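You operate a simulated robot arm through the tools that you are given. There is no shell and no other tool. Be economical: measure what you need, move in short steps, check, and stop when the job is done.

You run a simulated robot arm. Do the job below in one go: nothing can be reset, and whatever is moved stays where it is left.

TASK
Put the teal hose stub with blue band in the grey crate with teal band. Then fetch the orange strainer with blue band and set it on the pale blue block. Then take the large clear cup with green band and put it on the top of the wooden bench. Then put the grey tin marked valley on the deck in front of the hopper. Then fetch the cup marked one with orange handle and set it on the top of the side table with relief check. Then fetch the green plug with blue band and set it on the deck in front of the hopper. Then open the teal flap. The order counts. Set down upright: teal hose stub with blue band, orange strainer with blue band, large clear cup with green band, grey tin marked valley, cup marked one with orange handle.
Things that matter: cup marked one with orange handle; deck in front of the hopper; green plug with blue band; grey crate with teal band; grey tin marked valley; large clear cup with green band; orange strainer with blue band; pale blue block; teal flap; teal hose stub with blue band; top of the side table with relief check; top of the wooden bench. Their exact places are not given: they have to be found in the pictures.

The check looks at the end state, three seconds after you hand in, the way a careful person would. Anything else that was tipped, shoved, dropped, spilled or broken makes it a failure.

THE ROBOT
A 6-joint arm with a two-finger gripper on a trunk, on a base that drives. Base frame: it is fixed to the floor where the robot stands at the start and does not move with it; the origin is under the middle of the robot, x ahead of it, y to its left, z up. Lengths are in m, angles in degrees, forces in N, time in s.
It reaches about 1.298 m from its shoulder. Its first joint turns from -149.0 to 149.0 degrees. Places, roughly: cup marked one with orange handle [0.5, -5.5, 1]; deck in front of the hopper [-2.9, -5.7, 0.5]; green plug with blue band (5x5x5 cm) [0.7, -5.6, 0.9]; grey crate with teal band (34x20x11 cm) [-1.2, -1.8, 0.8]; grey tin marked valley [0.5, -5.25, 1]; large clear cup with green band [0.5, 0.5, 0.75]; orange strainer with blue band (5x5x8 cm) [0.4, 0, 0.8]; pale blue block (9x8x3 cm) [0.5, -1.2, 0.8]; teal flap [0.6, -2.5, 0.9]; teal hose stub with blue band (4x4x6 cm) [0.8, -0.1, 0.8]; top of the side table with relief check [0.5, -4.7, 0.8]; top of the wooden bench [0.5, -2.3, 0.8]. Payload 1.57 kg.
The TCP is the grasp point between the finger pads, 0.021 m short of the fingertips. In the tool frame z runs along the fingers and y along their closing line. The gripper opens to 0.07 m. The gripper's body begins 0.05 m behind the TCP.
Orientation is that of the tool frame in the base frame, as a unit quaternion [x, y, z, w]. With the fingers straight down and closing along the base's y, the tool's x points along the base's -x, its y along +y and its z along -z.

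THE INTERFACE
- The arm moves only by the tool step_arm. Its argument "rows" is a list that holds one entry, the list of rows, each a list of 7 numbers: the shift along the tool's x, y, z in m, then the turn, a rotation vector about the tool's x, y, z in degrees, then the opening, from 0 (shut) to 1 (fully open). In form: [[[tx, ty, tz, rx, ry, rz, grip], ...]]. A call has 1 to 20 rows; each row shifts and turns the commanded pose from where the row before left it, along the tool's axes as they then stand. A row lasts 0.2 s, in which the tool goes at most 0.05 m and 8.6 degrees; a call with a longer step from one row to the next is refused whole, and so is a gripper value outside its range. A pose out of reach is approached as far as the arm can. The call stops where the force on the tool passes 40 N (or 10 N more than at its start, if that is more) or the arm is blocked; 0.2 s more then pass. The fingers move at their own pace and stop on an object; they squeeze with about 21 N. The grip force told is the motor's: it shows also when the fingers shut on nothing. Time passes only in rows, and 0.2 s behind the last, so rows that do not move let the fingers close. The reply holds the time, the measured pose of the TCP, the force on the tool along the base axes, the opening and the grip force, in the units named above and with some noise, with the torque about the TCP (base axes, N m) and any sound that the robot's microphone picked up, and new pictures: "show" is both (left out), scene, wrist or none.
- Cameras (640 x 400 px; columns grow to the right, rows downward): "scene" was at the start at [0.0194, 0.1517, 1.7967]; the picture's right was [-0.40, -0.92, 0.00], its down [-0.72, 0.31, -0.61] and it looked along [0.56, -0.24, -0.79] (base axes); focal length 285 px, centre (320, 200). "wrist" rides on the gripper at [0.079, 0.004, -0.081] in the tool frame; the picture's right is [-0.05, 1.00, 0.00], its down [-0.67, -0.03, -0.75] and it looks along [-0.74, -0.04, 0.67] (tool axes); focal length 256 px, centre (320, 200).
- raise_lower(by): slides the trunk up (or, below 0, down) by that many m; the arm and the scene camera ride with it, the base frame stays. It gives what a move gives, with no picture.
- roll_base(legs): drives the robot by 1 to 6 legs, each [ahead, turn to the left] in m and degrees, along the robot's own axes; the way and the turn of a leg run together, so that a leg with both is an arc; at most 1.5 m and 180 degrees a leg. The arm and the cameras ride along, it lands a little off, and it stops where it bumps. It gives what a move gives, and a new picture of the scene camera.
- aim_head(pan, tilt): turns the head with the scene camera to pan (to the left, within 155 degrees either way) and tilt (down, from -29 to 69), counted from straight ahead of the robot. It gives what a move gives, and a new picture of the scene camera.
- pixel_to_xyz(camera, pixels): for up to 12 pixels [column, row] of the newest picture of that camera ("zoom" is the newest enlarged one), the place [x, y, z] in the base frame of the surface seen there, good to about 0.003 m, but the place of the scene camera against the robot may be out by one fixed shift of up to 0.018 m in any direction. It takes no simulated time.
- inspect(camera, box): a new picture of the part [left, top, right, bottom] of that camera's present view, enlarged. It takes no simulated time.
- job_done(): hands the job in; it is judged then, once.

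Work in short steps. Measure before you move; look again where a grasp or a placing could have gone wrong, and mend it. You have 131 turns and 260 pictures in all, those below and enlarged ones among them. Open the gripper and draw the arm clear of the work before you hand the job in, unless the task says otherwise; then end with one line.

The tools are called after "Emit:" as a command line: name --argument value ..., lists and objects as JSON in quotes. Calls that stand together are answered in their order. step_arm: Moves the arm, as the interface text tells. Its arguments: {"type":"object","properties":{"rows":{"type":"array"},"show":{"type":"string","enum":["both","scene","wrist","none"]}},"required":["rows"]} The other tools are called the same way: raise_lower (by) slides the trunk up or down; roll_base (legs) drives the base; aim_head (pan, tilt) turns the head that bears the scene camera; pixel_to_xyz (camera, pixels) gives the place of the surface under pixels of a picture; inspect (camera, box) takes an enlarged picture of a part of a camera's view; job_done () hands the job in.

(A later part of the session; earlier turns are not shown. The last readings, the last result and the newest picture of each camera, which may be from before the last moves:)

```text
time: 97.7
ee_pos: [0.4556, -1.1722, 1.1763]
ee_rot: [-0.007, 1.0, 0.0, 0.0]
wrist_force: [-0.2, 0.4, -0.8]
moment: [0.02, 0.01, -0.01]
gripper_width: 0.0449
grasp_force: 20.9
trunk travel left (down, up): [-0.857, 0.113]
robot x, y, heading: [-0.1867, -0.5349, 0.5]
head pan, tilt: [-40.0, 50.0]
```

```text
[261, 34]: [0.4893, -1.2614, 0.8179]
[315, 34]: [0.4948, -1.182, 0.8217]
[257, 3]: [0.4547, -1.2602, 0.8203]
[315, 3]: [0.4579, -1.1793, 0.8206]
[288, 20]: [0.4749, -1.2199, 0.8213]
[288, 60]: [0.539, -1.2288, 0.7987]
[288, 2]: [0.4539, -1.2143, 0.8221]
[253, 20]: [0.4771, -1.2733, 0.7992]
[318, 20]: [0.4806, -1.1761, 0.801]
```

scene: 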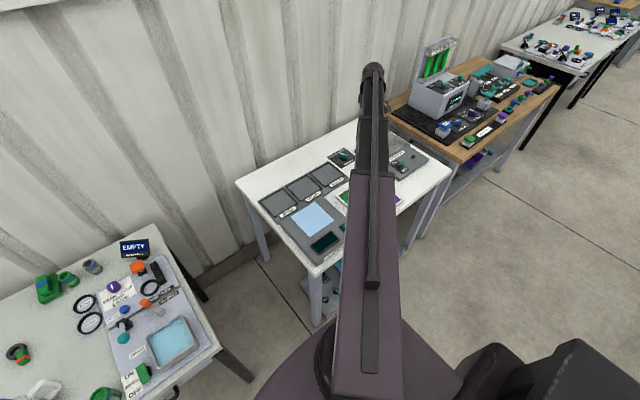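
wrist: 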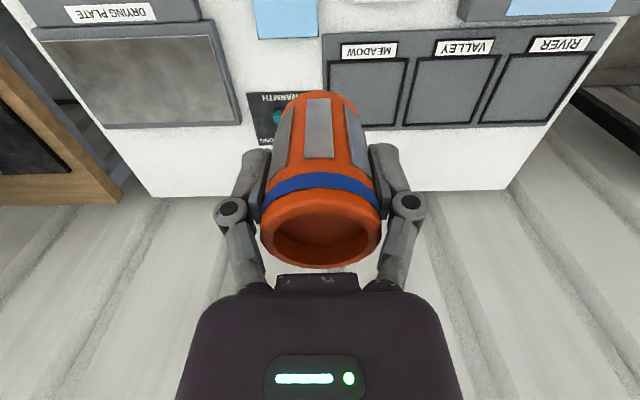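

Far edge x≈0.497, y -1.262..-1.178, top z 0.821. I pull back 0.1 m briefly to see the near edge.

Emit:
step_arm --rows '[[[0.04, 0, 0, 0, 0, 0, 0], [0.04, 0, 0, 0, 0, 0, 0], [0.04, -0.01, 0, 0, 0, 0, 0], [0, 0, 0, 0, 0, 0, 0]]]' --show "wrist"

```text
time: 98.7
ee_pos: [0.3363, -1.1847, 1.1743]
ee_rot: [-0.007, 1.0, 0.0, -0.001]
wrist_force: [0.3, 0.5, -1.2]
moment: [-0.02, -0.01, 0.04]
gripper_width: 0.0449
grasp_force: 20.9
trunk travel left (down, up): [-0.857, 0.113]
robot x, y, heading: [-0.1864, -0.5293, 0.3]
head pan, tilt: [-40.0, 50.0]
```

wrist: 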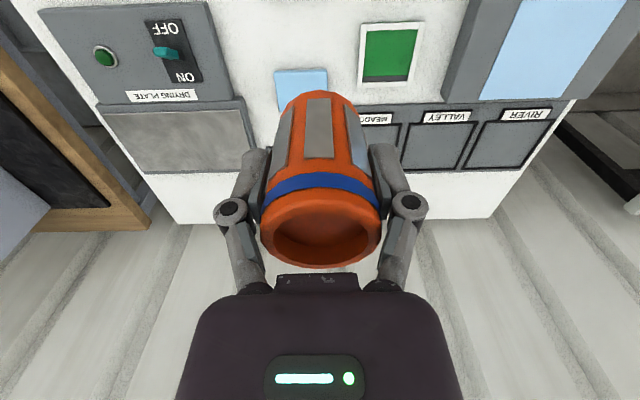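

Emit:
pixel_to_xyz --camera "wrist" --pixels '[[278, 73], [323, 71], [300, 72], [300, 66], [277, 85], [325, 85], [278, 100]]'

```text
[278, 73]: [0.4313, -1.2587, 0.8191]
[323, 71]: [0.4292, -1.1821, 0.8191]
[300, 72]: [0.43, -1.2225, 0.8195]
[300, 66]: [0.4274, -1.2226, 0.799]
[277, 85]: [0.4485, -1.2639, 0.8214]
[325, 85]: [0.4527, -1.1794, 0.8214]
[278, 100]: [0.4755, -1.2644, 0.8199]
```

Block centre (0.463,-1.221), top 0.820. I move above it and lower to ~5 mm above contact (TCP 0.873).

Emit:
step_arm --rows '[[[-0.042, -0.013, 0, 0, 0, 0, 0], [-0.042, -0.013, 0, 0, 0, 0, 0], [-0.042, -0.0125, 0, 0, 0, 0, 0], [0, 0, 0, 0, 0, 0, 0], [0, 0, 0, 0, 0, 0, 0]]]' --show "none"

Emit:
raise_lower --by -0.302

Emit:
step_arm --rows '[[[0, 0, 0, 0, 0, 0, 0]]]' --show "wrist"

```text
time: 99.9
ee_pos: [0.4644, -1.2209, 1.1758]
ee_rot: [-0.008, 1.0, 0.0, 0.0]
wrist_force: [0.2, 0.2, 0.0]
moment: [0.0, 0.02, -0.03]
gripper_width: 0.0451
grasp_force: 20.9
trunk travel left (down, up): [-0.857, 0.113]
robot x, y, heading: [-0.1877, -0.5338, 0.1]
head pan, tilt: [-40.0, 50.0]
```

```text
time: 102.9
ee_pos: [0.4631, -1.2216, 0.874]
ee_rot: [-0.007, 1.0, 0.001, 0.0]
wrist_force: [-0.5, 0.9, -0.4]
moment: [0.03, 0.01, 0.0]
gripper_width: 0.0449
grasp_force: 20.5
trunk travel left (down, up): [-0.555, 0.415]
robot x, y, heading: [-0.186, -0.5351, 0.4]
head pan, tilt: [-40.0, 50.0]
```

```text
time: 103.3
ee_pos: [0.4631, -1.2205, 0.8737]
ee_rot: [-0.007, 1.0, 0.0, 0.0]
wrist_force: [-0.3, 0.1, -1.4]
moment: [0.02, -0.03, 0.03]
gripper_width: 0.0446
grasp_force: 20.7
trunk travel left (down, up): [-0.555, 0.415]
robot x, y, heading: [-0.1881, -0.5363, 0.5]
head pan, tilt: [-40.0, 50.0]
```

wrist: 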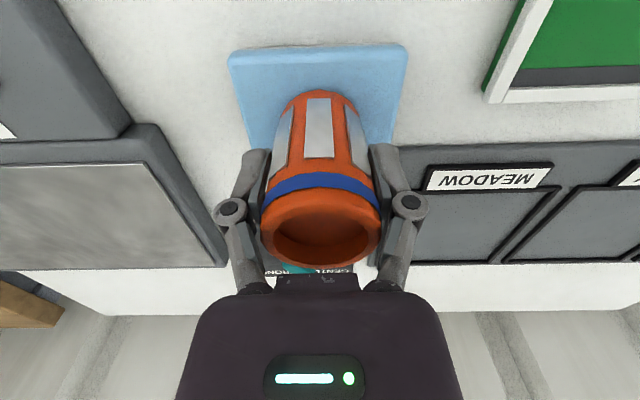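

Well centred over the block. I lower in small steps to contact.

Emit:
raise_lower --by -0.004

Emit:
raise_lower --by -0.002

```text
time: 103.9
ee_pos: [0.4623, -1.2205, 0.8701]
ee_rot: [-0.008, 1.0, 0.0, -0.001]
wrist_force: [0.1, -0.2, -0.2]
moment: [0.01, -0.01, 0.01]
gripper_width: 0.0447
grasp_force: 21.5
trunk travel left (down, up): [-0.551, 0.419]
robot x, y, heading: [-0.1898, -0.5346, 0.5]
head pan, tilt: [-40.0, 50.0]
```

```text
time: 104.4
ee_pos: [0.4632, -1.2215, 0.8682]
ee_rot: [-0.008, 1.0, 0.0, 0.0]
wrist_force: [0.7, -0.5, 2.5]
moment: [0.04, -0.03, 0.01]
gripper_width: 0.0449
grasp_force: 21.1
trunk travel left (down, up): [-0.549, 0.421]
robot x, y, heading: [-0.1876, -0.5363, 0.3]
head pan, tilt: [-40.0, 50.0]
```

Light contact (2.5 N). I open and lift away, then look.

Emit:
step_arm --rows '[[[0, 0, 0, 0, 0, 0, 0.5], [0, 0, 0, 0, 0, 0, 1], [0, 0, 0, 0, 0, 0, 1], [0, 0, 0, 0, 0, 0, 1]]]' --show "none"

Emit:
raise_lower --by 0.31

Emit:
step_arm --rows '[[[0.04, 0, 0, 0, 0, 0, 1], [0.04, 0, 0, 0, 0, 0, 1], [0.04, 0, 0, 0, 0, 0, 1], [0, 0, 0, 0, 0, 0, 1]]]' --show "wrist"

```text
time: 105.4
ee_pos: [0.4639, -1.2198, 0.8677]
ee_rot: [-0.006, 1.0, 0.001, 0.0]
wrist_force: [0.2, 1.0, -1.0]
moment: [0.04, -0.01, 0.01]
gripper_width: 0.0701
grasp_force: 0.1
trunk travel left (down, up): [-0.549, 0.421]
robot x, y, heading: [-0.1893, -0.5318, 0.3]
head pan, tilt: [-40.0, 50.0]
```

```text
time: 108.5
ee_pos: [0.4618, -1.222, 1.1776]
ee_rot: [-0.007, 1.0, 0.0, 0.0]
wrist_force: [-0.4, 0.4, 0.6]
moment: [0.03, 0.0, 0.02]
gripper_width: 0.0699
grasp_force: 0.0
trunk travel left (down, up): [-0.859, 0.111]
robot x, y, heading: [-0.1904, -0.5306, 0.4]
head pan, tilt: [-40.0, 50.0]
```

```text
time: 109.5
ee_pos: [0.3445, -1.2238, 1.1767]
ee_rot: [-0.007, 1.0, 0.0, 0.0]
wrist_force: [-1.5, -0.2, 0.4]
moment: [-0.01, 0.03, -0.03]
gripper_width: 0.0701
grasp_force: 0.0
trunk travel left (down, up): [-0.859, 0.111]
robot x, y, heading: [-0.1879, -0.5354, 0.3]
head pan, tilt: [-40.0, 50.0]
```

wrist: 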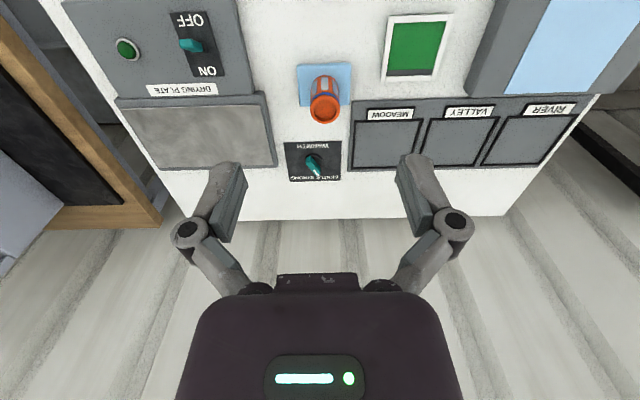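

The strainer stands on the block. Next is the clear cup near (0.48,0.37): I drive left to stand in front of it.

Emit:
roll_base --legs '[[0, 90], [0.72, 0], [0, -90]]'

Emit:
aim_head --pan 20 --tilt 50

Emit:
inspect --camera "scene" --box '[200, 150, 400, 290]'

```text
time: 125.7
ee_pos: [0.3282, -0.5008, 1.1775]
ee_rot: [-0.013, 1.0, -0.001, 0.0]
wrist_force: [0.0, -0.1, 0.7]
moment: [-0.01, 0.0, -0.02]
gripper_width: 0.07
grasp_force: 0.1
trunk travel left (down, up): [-0.859, 0.111]
robot x, y, heading: [-0.2147, 0.1428, 1.5]
head pan, tilt: [-40.0, 50.0]
```

scene: 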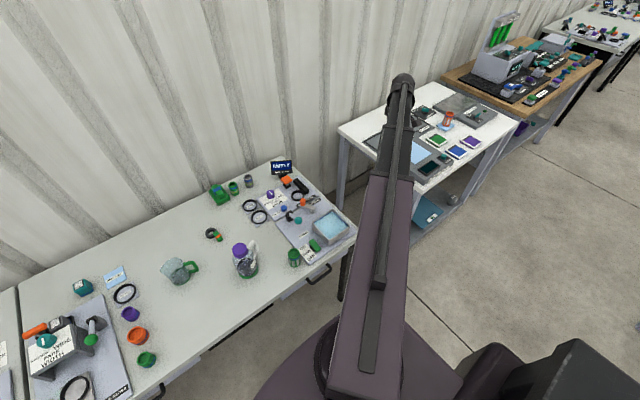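

```text
time: 127.0
ee_pos: [0.3274, -0.5014, 1.1772]
ee_rot: [-0.013, 1.0, 0.0, 0.0]
wrist_force: [0.3, 0.4, -0.5]
moment: [-0.03, 0.0, 0.01]
gripper_width: 0.0698
grasp_force: 0.1
trunk travel left (down, up): [-0.859, 0.111]
robot x, y, heading: [-0.2117, 0.1421, 1.5]
head pan, tilt: [20.0, 50.0]
```

scene: 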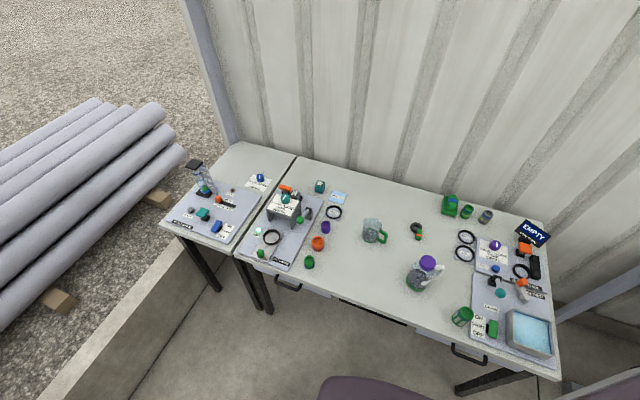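

```text
2.86 times, centred on (300, 220) of scene
```

zoom: 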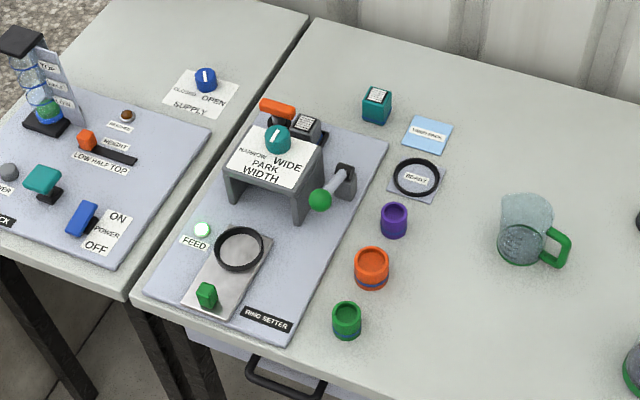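

The cup with green handle and green base ring is at about (372,230). I enlarge and measure it.

Emit:
inspect --camera "scene" --box '[340, 205, 404, 255]'

Emit:
pixel_to_xyz --camera "scene" --pixels '[[371, 220], [363, 222], [380, 222], [371, 240], [385, 238], [375, 243], [371, 230], [420, 232]]'

Emit:
inspect --camera "scene" --box '[170, 140, 260, 220]'

```text
8.00 times, centred on (372, 230) of scene
```

zoom: 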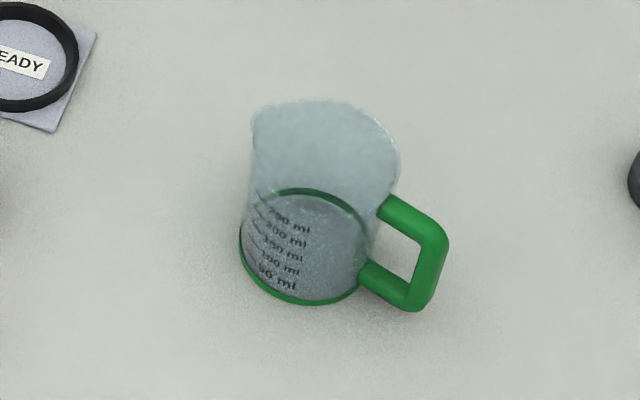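

```text
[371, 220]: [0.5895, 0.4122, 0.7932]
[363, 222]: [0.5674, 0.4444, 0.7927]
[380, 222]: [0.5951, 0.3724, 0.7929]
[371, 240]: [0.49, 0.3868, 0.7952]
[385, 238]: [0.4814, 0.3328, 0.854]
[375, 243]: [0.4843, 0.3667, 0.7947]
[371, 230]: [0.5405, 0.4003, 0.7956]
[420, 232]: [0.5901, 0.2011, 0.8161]
```

```text
5.00 times, centred on (215, 180) of scene
```

zoom: 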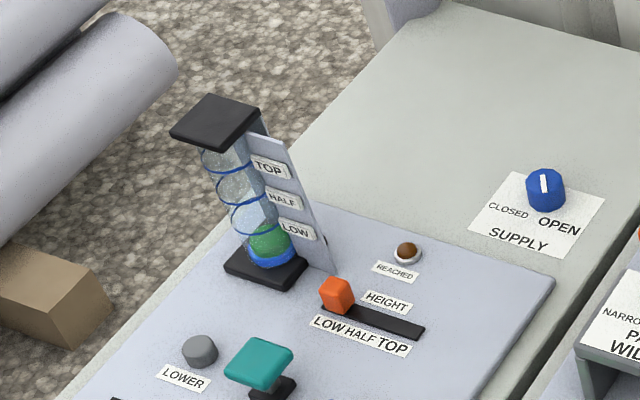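

The cup is clear, empty, with graduations; its green handle is at (385,238), z≈0.85. I move over it for a close look.

Emit:
step_arm --rows '[[[-0.008, 0.048, 0, 0, 0, 0, 1], [-0.008, 0.048, 0, 0, 0, 0, 1], [-0.008, 0.048, 0, 0, 0, 0, 1], [-0.008, 0.048, 0, 0, 0, 0, 1], [-0.008, 0.048, 0, 0, 0, 0, 1], [-0.008, 0.048, 0, 0, 0, 0, 1], [-0.008, 0.048, 0, 0, 0, 0, 1], [-0.008, 0.048, 0, 0, 0, 0, 1], [-0.008, 0.048, 0, 0, 0, 0, 1], [-0.008, 0.048, 0, 0, 0, 0, 1], [-0.008, 0.048, 0, 0, 0, 0, 1], [-0.008, 0.048, 0, 0, 0, 0, 1], [-0.008, 0.048, 0, 0, 0, 0, 1], [-0.008, 0.048, 0, 0, 0, 0, 1], [-0.008, 0.048, 0, 0, 0, 0, 1], [-0.008, 0.048, 0, 0, 0, 0, 1], [0, 0.04, 0, 0, 0, 0, 1], [0, 0.03, 0, 0, 0, 0, 1], [0, 0, 0, 0, 0, 0, 1]]]' --show "none"

Emit:
raise_lower --by -0.13

Emit:
step_arm --rows '[[[0.02, 0, 0, 0, 0, 0, 1]]]' --show "wrist"

```text
time: 131.0
ee_pos: [0.4352, 0.3394, 1.1776]
ee_rot: [-0.013, 1.0, 0.0, 0.0]
wrist_force: [0.4, 0.1, 0.1]
moment: [-0.03, 0.01, 0.02]
gripper_width: 0.0703
grasp_force: 0.1
trunk travel left (down, up): [-0.859, 0.111]
robot x, y, heading: [-0.2095, 0.1461, 1.6]
head pan, tilt: [20.0, 50.0]
```

```text
time: 132.6
ee_pos: [0.4356, 0.3407, 1.0475]
ee_rot: [-0.012, 1.0, 0.0, 0.001]
wrist_force: [-0.2, -0.1, -0.1]
moment: [0.0, 0.01, 0.0]
gripper_width: 0.0701
grasp_force: 0.0
trunk travel left (down, up): [-0.729, 0.241]
robot x, y, heading: [-0.2106, 0.1451, 1.7]
head pan, tilt: [20.0, 50.0]
```

```text
time: 133.0
ee_pos: [0.4149, 0.339, 1.0484]
ee_rot: [-0.013, 1.0, 0.0, 0.0]
wrist_force: [0.3, -0.2, 0.7]
moment: [-0.02, -0.01, -0.01]
gripper_width: 0.0702
grasp_force: 0.1
trunk travel left (down, up): [-0.729, 0.241]
robot x, y, heading: [-0.2065, 0.1411, 1.6]
head pan, tilt: [20.0, 50.0]
```

wrist: 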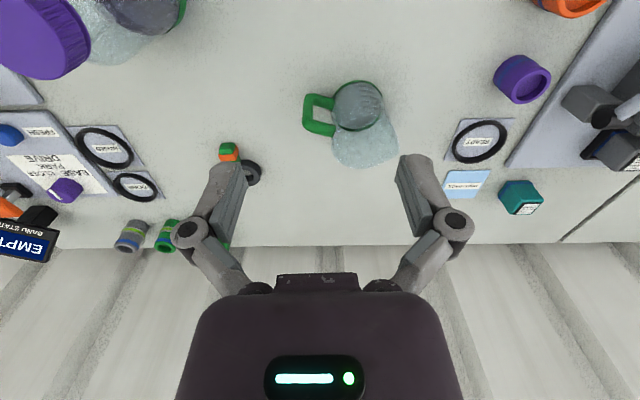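

Emit:
inspect --camera "wrist" --box '[290, 65, 418, 185]'

Emit:
pixel_to_xyz --camera "wrist" --pixels '[[307, 112], [305, 104], [310, 126], [318, 97], [328, 99], [322, 132], [332, 132], [358, 80], [383, 100], [335, 118], [338, 92], [360, 105]]'

```text
3.33 times, centred on (354, 125) of wrist
```

zoom: 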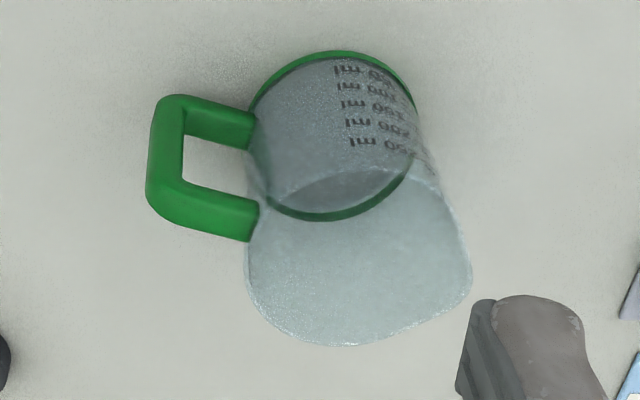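

```text
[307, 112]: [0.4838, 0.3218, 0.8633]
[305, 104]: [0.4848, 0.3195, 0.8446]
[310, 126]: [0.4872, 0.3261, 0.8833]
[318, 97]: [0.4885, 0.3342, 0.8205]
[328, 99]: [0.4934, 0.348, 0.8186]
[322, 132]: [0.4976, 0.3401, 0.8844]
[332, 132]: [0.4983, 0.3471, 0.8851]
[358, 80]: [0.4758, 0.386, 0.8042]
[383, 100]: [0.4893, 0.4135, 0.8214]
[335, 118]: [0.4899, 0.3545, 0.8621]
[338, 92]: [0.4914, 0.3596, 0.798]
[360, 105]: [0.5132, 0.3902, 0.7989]
```

The cup body is about 0.068 across, too wide for the fingers, so I'll grip its handle: outer bar near (0.490,0.323), z 0.82–0.885, handle plane along (-0.30,-0.95). I move over it and turn the tool −71° about its z.

Emit:
step_arm --rows '[[[-0.037, -0.008, 0, 0, 0, 0, 1], [-0.037, -0.008, 0, 0, 0, 0, 1], [0, 0, 0, 0, 0, -7.9, 1], [0, 0, 0, 0, 0, -7.9, 1], [0, 0, 0, 0, 0, -7.9, 1], [0, 0, 0, 0, 0, -7.9, 1], [0, 0, 0, 0, 0, -7.9, 1], [0, 0, 0, 0, 0, -7.9, 1], [0, 0, 0, 0, 0, -7.9, 1], [0, 0, 0, 0, 0, -7.9, 1], [0, 0, 0, 0, 0, -7.9, 1], [0, 0, 0, 0, 0, 0, 1]]]' --show "wrist"

```text
time: 135.6
ee_pos: [0.4894, 0.3249, 1.0475]
ee_rot: [-0.593, 0.805, 0.0, 0.0]
wrist_force: [0.2, 0.8, -0.6]
moment: [-0.01, 0.0, -0.01]
gripper_width: 0.0703
grasp_force: 0.0
trunk travel left (down, up): [-0.729, 0.241]
robot x, y, heading: [-0.2094, 0.1434, 1.5]
head pan, tilt: [20.0, 50.0]
```

wrist: 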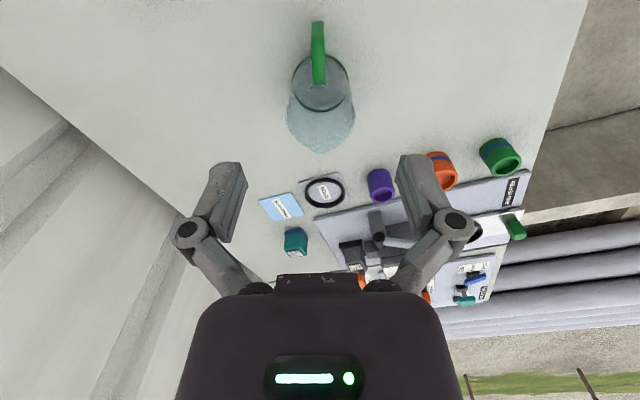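

The handle now runs up the picture at x≈318, nicely aligned. I measure its points.

Emit:
pixel_to_xyz --camera "wrist" --pixels '[[317, 25], [317, 40], [318, 55], [318, 70], [319, 80], [313, 40], [322, 40], [318, 82]]'

Emit:
inspect --camera "wrist" --box '[270, 5, 370, 160]'

```text
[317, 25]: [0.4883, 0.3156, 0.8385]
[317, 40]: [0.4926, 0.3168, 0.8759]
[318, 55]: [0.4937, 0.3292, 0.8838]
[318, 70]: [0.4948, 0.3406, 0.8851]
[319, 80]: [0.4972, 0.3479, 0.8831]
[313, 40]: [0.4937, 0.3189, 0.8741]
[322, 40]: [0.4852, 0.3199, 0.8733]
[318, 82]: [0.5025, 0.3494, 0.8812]
```

```text
2.58 times, centred on (320, 82) of wrist
```

zoom: 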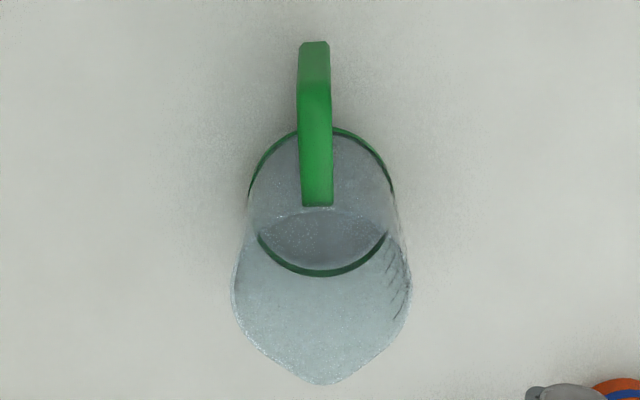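

Aligned within 2°. I nudge 1.6 mm, lower to z≈0.856 around the handle and close.

Emit:
step_arm --rows '[[[0, -0.0016, 0, 0, 0, 0, 0.8], [0, 0, 0, 0, 0, 0, 0.8]]]' --show "none"

Emit:
raise_lower --by -0.192

Emit:
step_arm --rows '[[[0, 0, 0, 0, 0, 0, 0.3], [0, 0, 0, 0, 0, 0, 0], [0, 0, 0, 0, 0, 0, 0], [0, 0, 0, 0, 0, 0, 0]]]' --show "wrist"

```text
time: 136.2
ee_pos: [0.4902, 0.3257, 1.0476]
ee_rot: [-0.592, 0.806, 0.0, 0.001]
wrist_force: [0.7, 0.1, -0.1]
moment: [0.01, 0.01, 0.04]
gripper_width: 0.0561
grasp_force: 0.0
trunk travel left (down, up): [-0.729, 0.241]
robot x, y, heading: [-0.2114, 0.1448, 1.5]
head pan, tilt: [20.0, 50.0]
```

```text
time: 138.3
ee_pos: [0.4908, 0.3243, 0.8547]
ee_rot: [-0.592, 0.806, 0.0, 0.0]
wrist_force: [-0.6, 0.2, 0.5]
moment: [0.01, 0.03, -0.02]
gripper_width: 0.0561
grasp_force: 0.1
trunk travel left (down, up): [-0.537, 0.433]
robot x, y, heading: [-0.2067, 0.1432, 1.6]
head pan, tilt: [20.0, 50.0]
```

```text
time: 139.3
ee_pos: [0.4903, 0.3249, 0.8555]
ee_rot: [-0.592, 0.806, 0.0, 0.0]
wrist_force: [0.5, -1.1, 0.8]
moment: [0.04, 0.0, -0.01]
gripper_width: 0.0102
grasp_force: 21.4
trunk travel left (down, up): [-0.537, 0.433]
robot x, y, heading: [-0.2103, 0.1407, 1.9]
head pan, tilt: [20.0, 50.0]
```

wrist: 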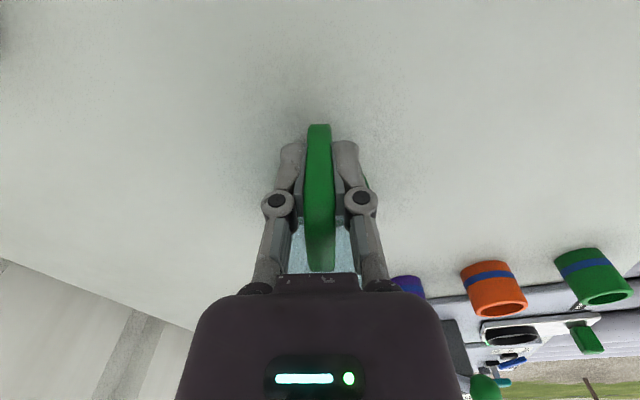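

The handle is gripped (0.0102). I lift 4 cm and check for slipping.

Emit:
raise_lower --by 0.04

Emit:
step_arm --rows '[[[0, 0, 0, 0, 0, 0, 0], [0, 0, 0, 0, 0, 0, 0]]]' --show "both"

```text
time: 140.1
ee_pos: [0.4905, 0.3257, 0.8945]
ee_rot: [-0.592, 0.806, 0.001, 0.0]
wrist_force: [0.1, -0.5, -0.5]
moment: [-0.01, -0.01, -0.02]
gripper_width: 0.0099
grasp_force: 20.6
trunk travel left (down, up): [-0.577, 0.393]
robot x, y, heading: [-0.2116, 0.1435, 1.5]
head pan, tilt: [20.0, 50.0]
```

```text
time: 140.7
ee_pos: [0.4907, 0.325, 0.8955]
ee_rot: [-0.592, 0.806, 0.0, 0.0]
wrist_force: [0.0, -0.1, -0.3]
moment: [-0.03, 0.01, 0.02]
gripper_width: 0.0099
grasp_force: 21.0
trunk travel left (down, up): [-0.577, 0.393]
robot x, y, heading: [-0.213, 0.1466, 1.5]
head pan, tilt: [20.0, 50.0]
```

scene: 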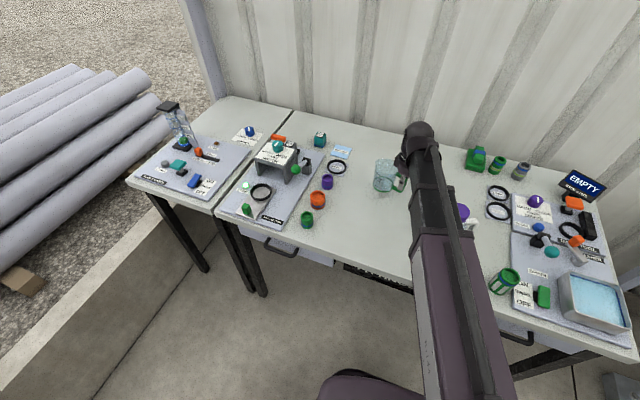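
wrist: 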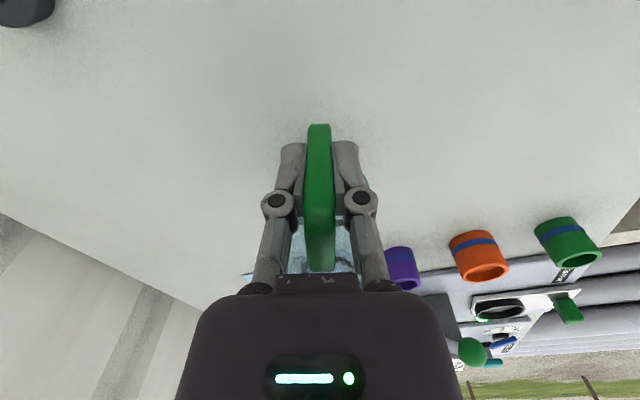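

The cup hangs level. I raise, tuck the arm in, back off and drive down the aisle to the wooden bench.

Emit:
raise_lower --by 0.32

Emit:
step_arm --rows '[[[0.015, 0.046, 0, 0, 0, 0, 0], [0.015, 0.046, 0, 0, 0, 0, 0], [0.015, 0.046, 0, 0, 0, 0, 0], [0, 0, 0, 0, 0, 0, 0]]]' --show "none"

Emit:
roll_base --legs '[[-0.24, 0], [0, -91.5], [1.5, 0], [0.85, 0], [0, 90]]'

Emit:
aim_head --pan -10 --tilt 45

```text
time: 143.9
ee_pos: [0.4912, 0.3249, 1.2148]
ee_rot: [-0.592, 0.806, 0.0, 0.0]
wrist_force: [0.3, -0.4, -0.7]
moment: [-0.03, 0.01, -0.01]
gripper_width: 0.01
grasp_force: 21.1
trunk travel left (down, up): [-0.897, 0.073]
robot x, y, heading: [-0.2079, 0.1433, 1.9]
head pan, tilt: [20.0, 50.0]
```

```text
time: 144.9
ee_pos: [0.3467, 0.3234, 1.2141]
ee_rot: [-0.591, 0.806, -0.001, 0.0]
wrist_force: [0.3, -0.3, 0.3]
moment: [-0.04, 0.03, 0.02]
gripper_width: 0.0101
grasp_force: 21.1
trunk travel left (down, up): [-0.897, 0.073]
robot x, y, heading: [-0.2092, 0.1406, 1.6]
head pan, tilt: [20.0, 50.0]
```

```text
time: 172.3
ee_pos: [-0.0007, -2.075, 1.2158]
ee_rot: [-0.558, 0.83, 0.0, 0.0]
wrist_force: [0.4, -0.6, -0.3]
moment: [0.04, 0.04, 0.0]
gripper_width: 0.0101
grasp_force: 21.1
trunk travel left (down, up): [-0.897, 0.073]
robot x, y, heading: [-0.5694, -2.1616, -3.7]
head pan, tilt: [20.0, 50.0]
```

scene: 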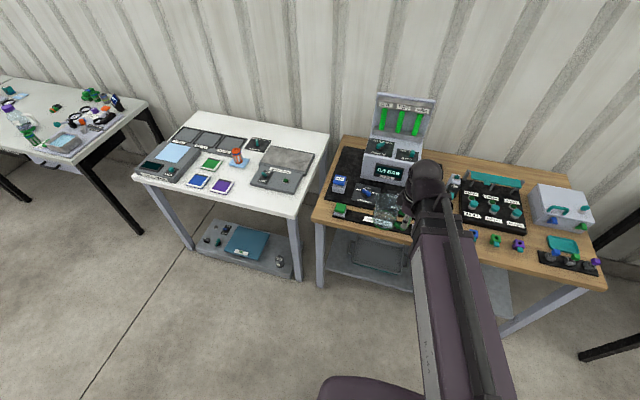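

```text
time: 173.2
ee_pos: [0.0004, -2.0751, 1.217]
ee_rot: [-0.558, 0.83, 0.0, 0.0]
wrist_force: [0.0, -0.5, -1.1]
moment: [-0.01, 0.0, 0.02]
gripper_width: 0.0099
grasp_force: 21.1
trunk travel left (down, up): [-0.897, 0.073]
robot x, y, heading: [-0.565, -2.165, -3.6]
head pan, tilt: [-10.0, 45.0]
```

scene: 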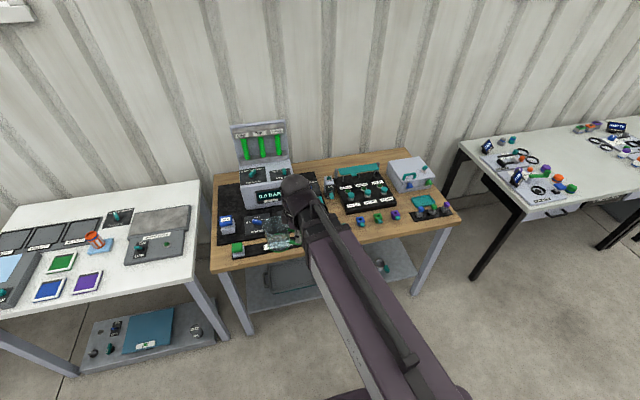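

The wooden bench spans columns 212–460. I enlarge it to look for free wood.

Emit:
inspect --camera "scene" --box '[200, 110, 470, 280]'

Emit:
pixel_to_xyz --camera "scene" --pixels '[[335, 220], [340, 235], [310, 165], [220, 268], [455, 222], [405, 153], [380, 232], [216, 180], [345, 245], [400, 225]]'

```text
2.35 times, centred on (335, 195) of scene
```

zoom: 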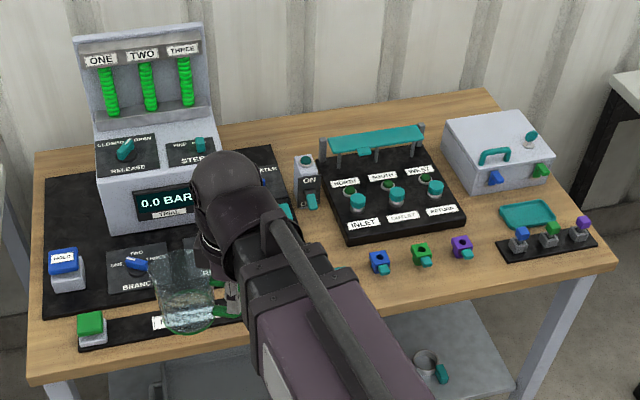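

```text
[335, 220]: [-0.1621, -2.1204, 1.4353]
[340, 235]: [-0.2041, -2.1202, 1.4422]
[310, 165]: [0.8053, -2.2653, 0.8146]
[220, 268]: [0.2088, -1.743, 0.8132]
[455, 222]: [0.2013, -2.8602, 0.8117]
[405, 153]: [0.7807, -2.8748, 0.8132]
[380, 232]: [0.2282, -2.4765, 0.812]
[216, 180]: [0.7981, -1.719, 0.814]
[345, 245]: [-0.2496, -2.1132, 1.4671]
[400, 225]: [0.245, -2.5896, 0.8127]
```

The arm hides the middle front. I swing the arm left (over the white table, high) to see the bench fully.

Emit:
step_arm --rows '[[[-0.0453, 0.0189, 0, 0, 0, 0, 0], [-0.0453, 0.0189, 0, 0, 0, 0, 0], [-0.0453, 0.0189, 0, 0, 0, 0, 0], [-0.0453, 0.0189, 0, 0, 0, 0, 0], [-0.0453, 0.0189, 0, 0, 0, 0, 0], [-0.0453, 0.0189, 0, 0, 0, 0, 0], [-0.0453, 0.0189, 0, 0, 0, 0, 0], [-0.0453, 0.0189, 0, 0, 0, 0, 0]]]' --show "none"

Emit:
aim_head --pan -15 --tilt 48

Emit:
inspect --camera "scene" --box '[200, 70, 500, 260]'

```text
time: 175.0
ee_pos: [-0.0017, -1.6806, 1.2145]
ee_rot: [-0.557, 0.831, 0.0, 0.0]
wrist_force: [0.2, 0.9, -0.3]
moment: [-0.07, 0.04, 0.02]
gripper_width: 0.01
grasp_force: 21.2
out of reach, approached as far as the arm can: row 6
trunk travel left (down, up): [-0.897, 0.073]
robot x, y, heading: [-0.565, -2.1671, -3.7]
head pan, tilt: [-10.0, 45.0]
```

```text
time: 175.7
ee_pos: [-0.0018, -1.6822, 1.2152]
ee_rot: [-0.558, 0.83, 0.0, 0.001]
wrist_force: [-0.1, 0.1, -0.8]
moment: [-0.04, 0.01, 0.03]
gripper_width: 0.0102
grasp_force: 20.6
trunk travel left (down, up): [-0.897, 0.073]
robot x, y, heading: [-0.5641, -2.1622, -4.0]
head pan, tilt: [-15.0, 48.0]
```

scene: 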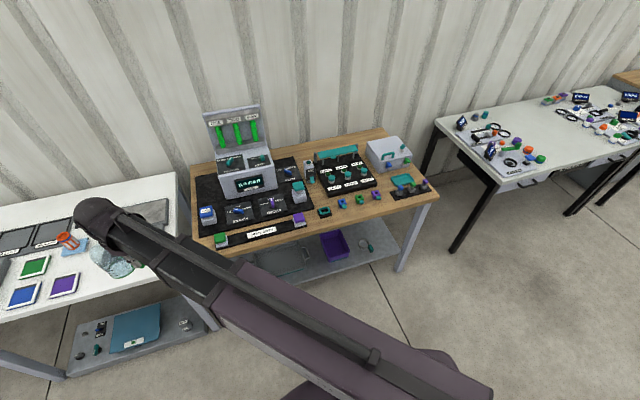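

```text
2.11 times, centred on (350, 165) of scene
```

zoom: 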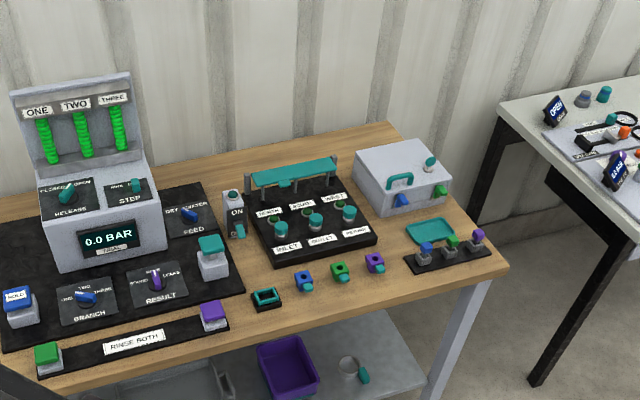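

Candidate free spots: between switch/mat and flap at zoom (225,170), and (392,240). I measure boundaries around these.

Emit:
pixel_to_xyz --camera "zoom" --pixels '[[213, 190], [252, 190], [225, 150], [250, 145], [378, 240], [408, 240], [375, 272], [400, 290], [345, 235], [232, 235], [262, 260], [430, 215]]'

Emit:
pixel_to_xyz --camera "zoom" --pixels '[[340, 165], [355, 165], [250, 175], [335, 160], [292, 168], [295, 185], [508, 265], [470, 220], [300, 250], [330, 280], [245, 290], [270, 330]]'

```text
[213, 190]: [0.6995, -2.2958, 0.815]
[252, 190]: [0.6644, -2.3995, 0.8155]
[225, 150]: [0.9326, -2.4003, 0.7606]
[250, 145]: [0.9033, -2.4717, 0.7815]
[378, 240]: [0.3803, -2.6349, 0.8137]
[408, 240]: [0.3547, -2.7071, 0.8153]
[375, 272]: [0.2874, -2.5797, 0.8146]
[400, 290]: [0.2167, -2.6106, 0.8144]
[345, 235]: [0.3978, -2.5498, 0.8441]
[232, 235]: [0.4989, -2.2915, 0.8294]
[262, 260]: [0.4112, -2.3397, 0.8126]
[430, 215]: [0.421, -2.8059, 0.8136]
```

```text
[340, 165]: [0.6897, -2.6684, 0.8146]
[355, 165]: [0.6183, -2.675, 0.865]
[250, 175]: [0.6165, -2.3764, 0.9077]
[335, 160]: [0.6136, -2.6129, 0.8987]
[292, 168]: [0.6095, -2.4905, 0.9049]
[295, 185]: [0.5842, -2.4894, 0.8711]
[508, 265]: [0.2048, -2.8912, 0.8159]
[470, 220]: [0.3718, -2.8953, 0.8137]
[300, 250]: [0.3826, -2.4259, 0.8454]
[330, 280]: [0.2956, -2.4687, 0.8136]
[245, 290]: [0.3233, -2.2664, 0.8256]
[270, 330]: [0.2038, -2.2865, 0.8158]
```

There's free wood behind the switch, left of the flap, around (0.74,-2.325). I turn the tool so the handle will face the robot, drive closer, and view the spot with the wrist camera.

Emit:
step_arm --rows '[[[0, 0, 0, 0, 0, 8.0, 0], [0, 0, 0, 0, 0, 8.0, 0], [0, 0, 0, 0, 0, 8.0, 0], [0, 0, 0, 0, 0, 8.0, 0], [0, 0, 0, 0, 0, 8.0, 0], [0, 0, 0, 0, 0, 8.0, 0], [0, 0, 0, 0, 0, 8.0, 0], [0, 0, 0, 0, 0, 8.0, 0]]]' --show "none"

Emit:
roll_base --legs '[[0, 3.7], [0.3, 0]]'

Emit:
inspect --camera "scene" --box '[200, 70, 440, 220]'

```text
time: 177.5
ee_pos: [-0.0035, -1.6819, 1.2148]
ee_rot: [-0.031, 1.0, 0.0, 0.0]
wrist_force: [-0.1, -1.2, 0.5]
moment: [0.02, 0.05, 0.0]
gripper_width: 0.0101
grasp_force: 20.6
out of reach, approached as far as the arm can: row 2
trunk travel left (down, up): [-0.897, 0.073]
robot x, y, heading: [-0.5637, -2.1633, -3.5]
head pan, tilt: [-15.0, 48.0]
```

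```text
time: 180.4
ee_pos: [0.2674, -1.6466, 1.2156]
ee_rot: [-0.066, 0.998, -0.001, 0.001]
wrist_force: [1.0, 0.0, -0.7]
moment: [-0.01, 0.06, -0.01]
gripper_width: 0.0101
grasp_force: 21.0
trunk travel left (down, up): [-0.897, 0.073]
robot x, y, heading: [-0.2668, -2.1661, -0.4]
head pan, tilt: [-15.0, 48.0]
```

scene: 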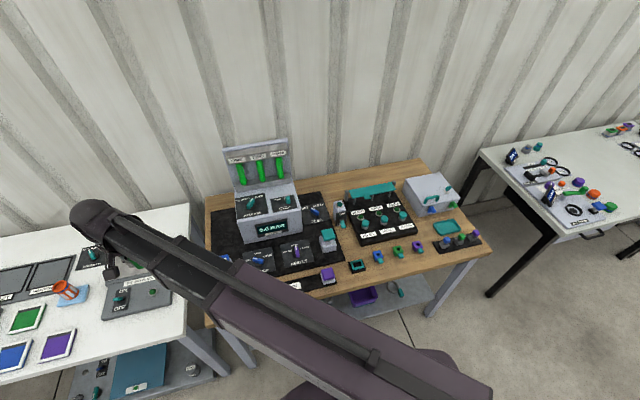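

```text
2.67 times, centred on (320, 145) of scene
```

zoom: 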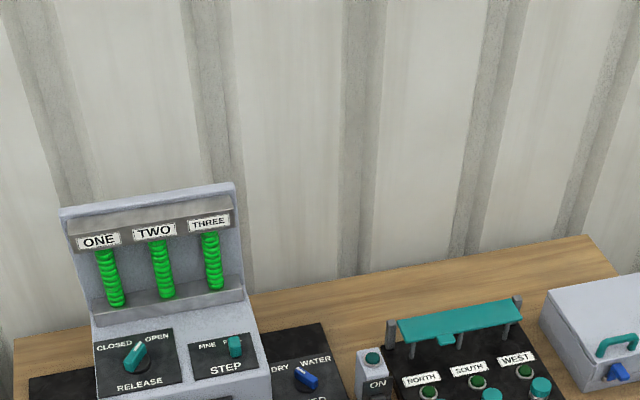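

The free wood behind the ON switch and flap is clear. I measure its edges: mat corner (322,322), back edge (360,280), flap and switch.

Emit:
pixel_to_xyz --camera "zoom" --pixels '[[326, 324], [345, 290], [360, 320], [405, 330], [515, 305], [450, 318], [445, 340], [520, 322], [372, 355], [395, 322], [240, 200], [380, 300]]'

```text
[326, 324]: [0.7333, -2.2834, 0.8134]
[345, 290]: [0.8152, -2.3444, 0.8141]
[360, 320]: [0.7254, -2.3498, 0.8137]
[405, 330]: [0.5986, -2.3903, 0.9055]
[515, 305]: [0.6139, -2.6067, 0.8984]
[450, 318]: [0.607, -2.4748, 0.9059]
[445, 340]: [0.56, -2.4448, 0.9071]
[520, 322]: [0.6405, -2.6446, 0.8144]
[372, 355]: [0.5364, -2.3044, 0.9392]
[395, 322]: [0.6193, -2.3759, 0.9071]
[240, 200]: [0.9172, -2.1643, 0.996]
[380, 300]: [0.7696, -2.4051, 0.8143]
```

Spot chosen: cup centre (0.765,-2.335), clear of mat, flap and switch. I square the tool and move to x≈0.57, y≈-2.335 at height, then look.

Emit:
step_arm --rows '[[[0, 0, 0, 0, 0, 7.6, 0], [0, -0.049, 0, 0, 0, 0, 0], [0, -0.049, 0, 0, 0, 0, 0], [0, -0.049, 0, 0, 0, 0, 0], [0, -0.049, 0, 0, 0, 0, 0], [0, -0.049, 0, 0, 0, 0, 0], [0, -0.049, 0, 0, 0, 0, 0], [0, -0.049, 0, 0, 0, 0, 0], [0, -0.049, 0, 0, 0, 0, 0], [0, -0.049, 0, 0, 0, 0, 0], [0, -0.049, 0, 0, 0, 0, 0], [0, -0.049, 0, 0, 0, 0, 0], [0, -0.049, 0, 0, 0, 0, 0], [-0.03, -0.039, 0, 0, 0, 0, 0], [-0.03, -0.039, 0, 0, 0, 0, 0], [-0.045, 0, 0, 0, 0, 0, 0], [-0.045, 0, 0, 0, 0, 0, 0], [-0.045, 0, 0, 0, 0, 0, 0], [-0.045, 0, 0, 0, 0, 0, 0], [-0.045, 0, 0, 0, 0, 0, 0]]]' --show "wrist"

```text
time: 184.6
ee_pos: [0.5575, -2.3086, 1.214]
ee_rot: [0.001, 1.0, 0.0, 0.001]
wrist_force: [0.1, 0.5, -1.2]
moment: [-0.01, 0.04, -0.05]
gripper_width: 0.01
grasp_force: 21.0
out of reach, approached as far as the arm can: row 11
trunk travel left (down, up): [-0.897, 0.073]
robot x, y, heading: [-0.2623, -2.1679, -0.1]
head pan, tilt: [-15.0, 48.0]
```

wrist: 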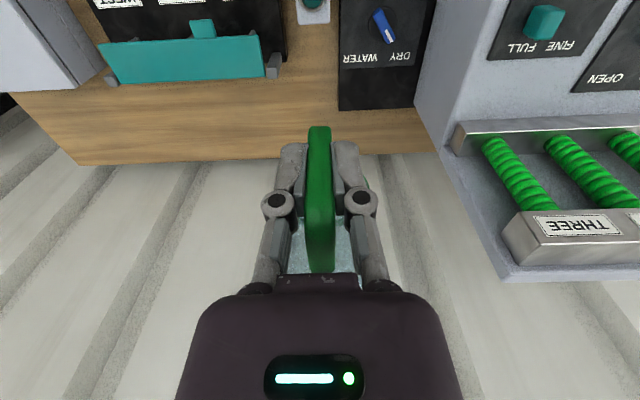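

I measure the mat corner, back edge, flap pillar and switch with the wrist camera.

Emit:
pixel_to_xyz --camera "wrist" --pixels '[[342, 106], [290, 154], [255, 160], [273, 65], [265, 45], [318, 15], [300, 100], [320, 22], [416, 105], [430, 100]]'

```text
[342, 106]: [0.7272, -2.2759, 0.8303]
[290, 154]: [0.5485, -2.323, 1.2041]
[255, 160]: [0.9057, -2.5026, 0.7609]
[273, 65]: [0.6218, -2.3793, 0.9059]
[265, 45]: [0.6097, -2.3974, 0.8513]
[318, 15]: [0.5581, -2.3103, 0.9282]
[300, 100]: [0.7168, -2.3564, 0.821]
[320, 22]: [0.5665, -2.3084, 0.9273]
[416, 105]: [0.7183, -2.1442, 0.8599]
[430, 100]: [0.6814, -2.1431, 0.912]
```

Wood z≈0.82 here. I move to TCP (0.698,-2.335) and lower to about 6 mm above expected contact (0.885).

Emit:
step_arm --rows '[[[-0.035, -0.0065, 0, 0, 0, 0, 0], [-0.035, -0.0065, 0, 0, 0, 0, 0], [-0.035, -0.0065, 0, 0, 0, 0, 0], [-0.035, -0.0065, 0, 0, 0, 0, 0], [0, 0, 0, 0, 0, 0, 0], [0, 0, 0, 0, 0, 0, 0]]]' --show "none"

Emit:
raise_lower --by -0.25

Emit:
step_arm --rows '[[[0, 0, 0, 0, 0, 0, 0]]]' --show "both"

```text
time: 186.0
ee_pos: [0.6961, -2.3397, 1.2147]
ee_rot: [0.001, 1.0, 0.0, 0.0]
wrist_force: [0.2, 0.2, -1.1]
moment: [-0.03, 0.05, 0.01]
gripper_width: 0.0103
grasp_force: 21.2
trunk travel left (down, up): [-0.897, 0.073]
robot x, y, heading: [-0.2625, -2.165, -0.3]
head pan, tilt: [-15.0, 48.0]
```

```text
time: 188.6
ee_pos: [0.6952, -2.3387, 0.9652]
ee_rot: [0.001, 1.0, 0.0, -0.001]
wrist_force: [0.6, 0.4, -0.4]
moment: [-0.04, 0.02, -0.01]
gripper_width: 0.01
grasp_force: 21.5
trunk travel left (down, up): [-0.647, 0.323]
robot x, y, heading: [-0.2673, -2.1638, -0.2]
head pan, tilt: [-15.0, 48.0]
```

```text
time: 189.0
ee_pos: [0.6969, -2.3376, 0.9647]
ee_rot: [0.001, 1.0, 0.0, 0.0]
wrist_force: [-0.2, 0.6, 0.2]
moment: [0.01, 0.01, 0.03]
gripper_width: 0.0098
grasp_force: 21.6
trunk travel left (down, up): [-0.647, 0.323]
robot x, y, heading: [-0.2628, -2.1673, -0.1]
head pan, tilt: [-15.0, 48.0]
```

scene: 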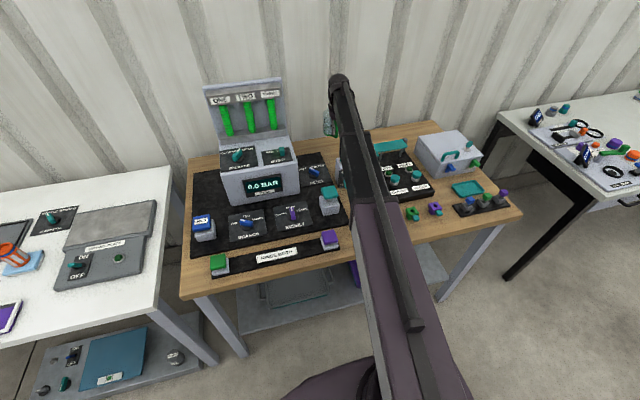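
wrist: 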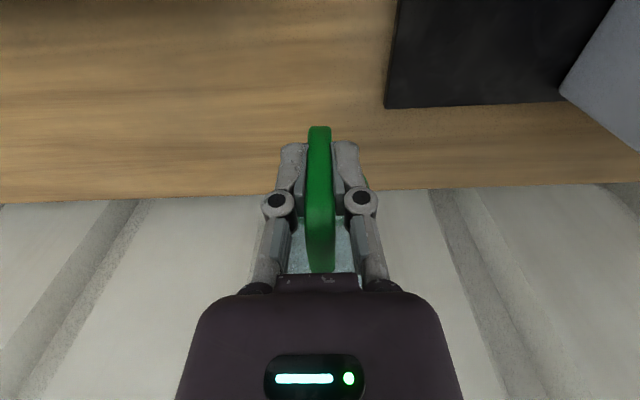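

Clear of the mat. I check the back edge and wood height once more before lowering.

Emit:
pixel_to_xyz --camera "wrist" --pixels '[[388, 105], [240, 190], [240, 150], [270, 110], [440, 183], [380, 100]]'

Emit:
raise_lower --by -0.078

Emit:
step_arm --rows '[[[0, 0, 0, 0, 0, 0, 0]]]' --show "wrist"

```text
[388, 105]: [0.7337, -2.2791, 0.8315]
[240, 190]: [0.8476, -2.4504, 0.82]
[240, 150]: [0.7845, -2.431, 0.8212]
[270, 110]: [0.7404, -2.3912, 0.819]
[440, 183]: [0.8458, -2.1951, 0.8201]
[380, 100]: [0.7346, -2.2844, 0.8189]
```

```text
time: 190.1
ee_pos: [0.6956, -2.339, 0.888]
ee_rot: [0.0, 1.0, 0.0, 0.0]
wrist_force: [0.3, 0.5, -0.2]
moment: [-0.02, 0.05, -0.01]
gripper_width: 0.0098
grasp_force: 20.8
trunk travel left (down, up): [-0.569, 0.401]
robot x, y, heading: [-0.2671, -2.167, -0.5]
head pan, tilt: [-15.0, 48.0]
```

```text
time: 190.5
ee_pos: [0.6968, -2.3384, 0.8874]
ee_rot: [0.001, 1.0, -0.001, 0.0]
wrist_force: [0.4, -0.3, -0.5]
moment: [0.02, 0.02, 0.05]
gripper_width: 0.01
grasp_force: 21.4
trunk travel left (down, up): [-0.569, 0.401]
robot x, y, heading: [-0.2636, -2.1622, -0.2]
head pan, tilt: [-15.0, 48.0]
```

wrist: 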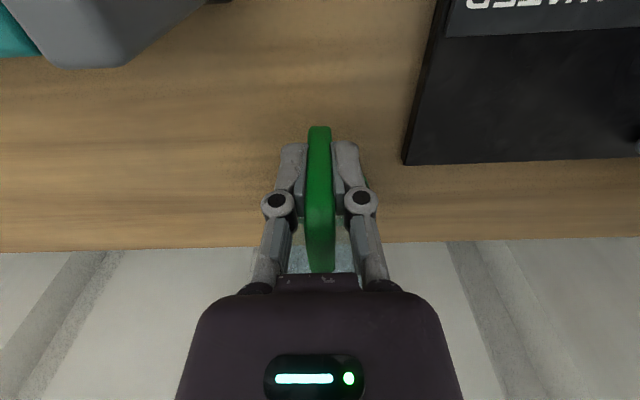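

Emit:
raise_lower --by -0.006

Emit:
raise_lower --by -0.003

```text
time: 191.1
ee_pos: [0.6952, -2.3384, 0.8806]
ee_rot: [0.001, 1.0, 0.0, 0.0]
wrist_force: [0.6, -0.4, -0.8]
moment: [0.01, 0.02, 0.03]
gripper_width: 0.01
grasp_force: 20.7
trunk travel left (down, up): [-0.563, 0.407]
robot x, y, heading: [-0.2628, -2.1666, -0.2]
head pan, tilt: [-15.0, 48.0]
```

```text
time: 191.6
ee_pos: [0.6953, -2.3386, 0.8779]
ee_rot: [0.001, 1.0, 0.0, 0.0]
wrist_force: [0.1, 0.4, -0.7]
moment: [-0.03, 0.03, 0.0]
gripper_width: 0.0102
grasp_force: 20.4
trunk travel left (down, up): [-0.56, 0.41]
robot x, y, heading: [-0.2628, -2.1669, -0.2]
head pan, tilt: [-15.0, 48.0]
```

No contact yet at 0.878; two more 2 mm steps.

Emit:
raise_lower --by -0.002

Emit:
raise_lower --by -0.0015

```text
time: 192.1
ee_pos: [0.6957, -2.3388, 0.8765]
ee_rot: [0.001, 1.0, 0.0, 0.0]
wrist_force: [0.2, -0.3, 0.4]
moment: [0.03, -0.08, 0.01]
gripper_width: 0.0099
grasp_force: 21.1
trunk travel left (down, up): [-0.558, 0.412]
robot x, y, heading: [-0.2596, -2.1655, -0.1]
head pan, tilt: [-15.0, 48.0]
```

```text
time: 192.6
ee_pos: [0.6954, -2.3383, 0.8744]
ee_rot: [0.001, 1.0, 0.0, 0.001]
wrist_force: [1.7, -0.4, 8.1]
moment: [0.0, -0.54, 0.0]
gripper_width: 0.0099
grasp_force: 21.1
trunk travel left (down, up): [-0.556, 0.414]
robot x, y, heading: [-0.2681, -2.1659, -0.2]
head pan, tilt: [-15.0, 48.0]
```

Contact (8 N). I open, raise, then look.

Emit:
step_arm --rows '[[[0, 0, 0, 0, 0, 0, 0.3], [0, 0, 0, 0, 0, 0, 0.6], [0, 0, 0, 0, 0, 0, 0.6], [0, 0, 0, 0, 0, 0, 0.6]]]' --show "none"

Emit:
raise_lower --by 0.33

Emit:
step_arm --rows '[[[0.045, 0, 0, 0, 0, 0, 0.6], [0.045, 0, 0, 0, 0, 0, 0.6], [0.045, 0, 0, 0, 0, 0, 0.6], [0.045, 0, 0, 0, 0, 0, 0.6]]]' --show "wrist"

```text
time: 193.6
ee_pos: [0.697, -2.3382, 0.8748]
ee_rot: [0.001, 1.0, 0.0, 0.0]
wrist_force: [-0.2, -0.1, 0.7]
moment: [0.01, 0.01, 0.02]
gripper_width: 0.0422
grasp_force: 0.0
trunk travel left (down, up): [-0.556, 0.414]
robot x, y, heading: [-0.2593, -2.1626, -0.3]
head pan, tilt: [-15.0, 48.0]
```

```text
time: 196.9
ee_pos: [0.6976, -2.3391, 1.2048]
ee_rot: [0.001, 1.0, 0.0, 0.0]
wrist_force: [-0.2, -0.1, 0.5]
moment: [0.03, -0.02, 0.03]
gripper_width: 0.0422
grasp_force: 0.0
trunk travel left (down, up): [-0.886, 0.084]
robot x, y, heading: [-0.2653, -2.1638, -0.5]
head pan, tilt: [-15.0, 48.0]
```

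```text
time: 197.9
ee_pos: [0.5132, -2.3375, 1.2055]
ee_rot: [0.001, 1.0, 0.0, 0.0]
wrist_force: [-0.3, -0.3, 0.4]
moment: [0.02, 0.02, -0.01]
gripper_width: 0.042
grasp_force: 0.0
trunk travel left (down, up): [-0.886, 0.084]
robot x, y, heading: [-0.2666, -2.1669, -0.2]
head pan, tilt: [-15.0, 48.0]
```

wrist: 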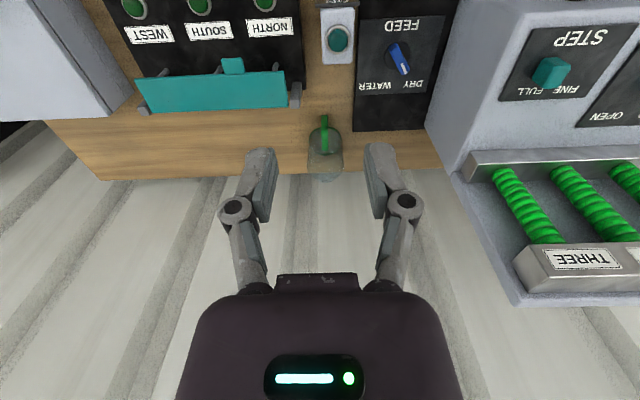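

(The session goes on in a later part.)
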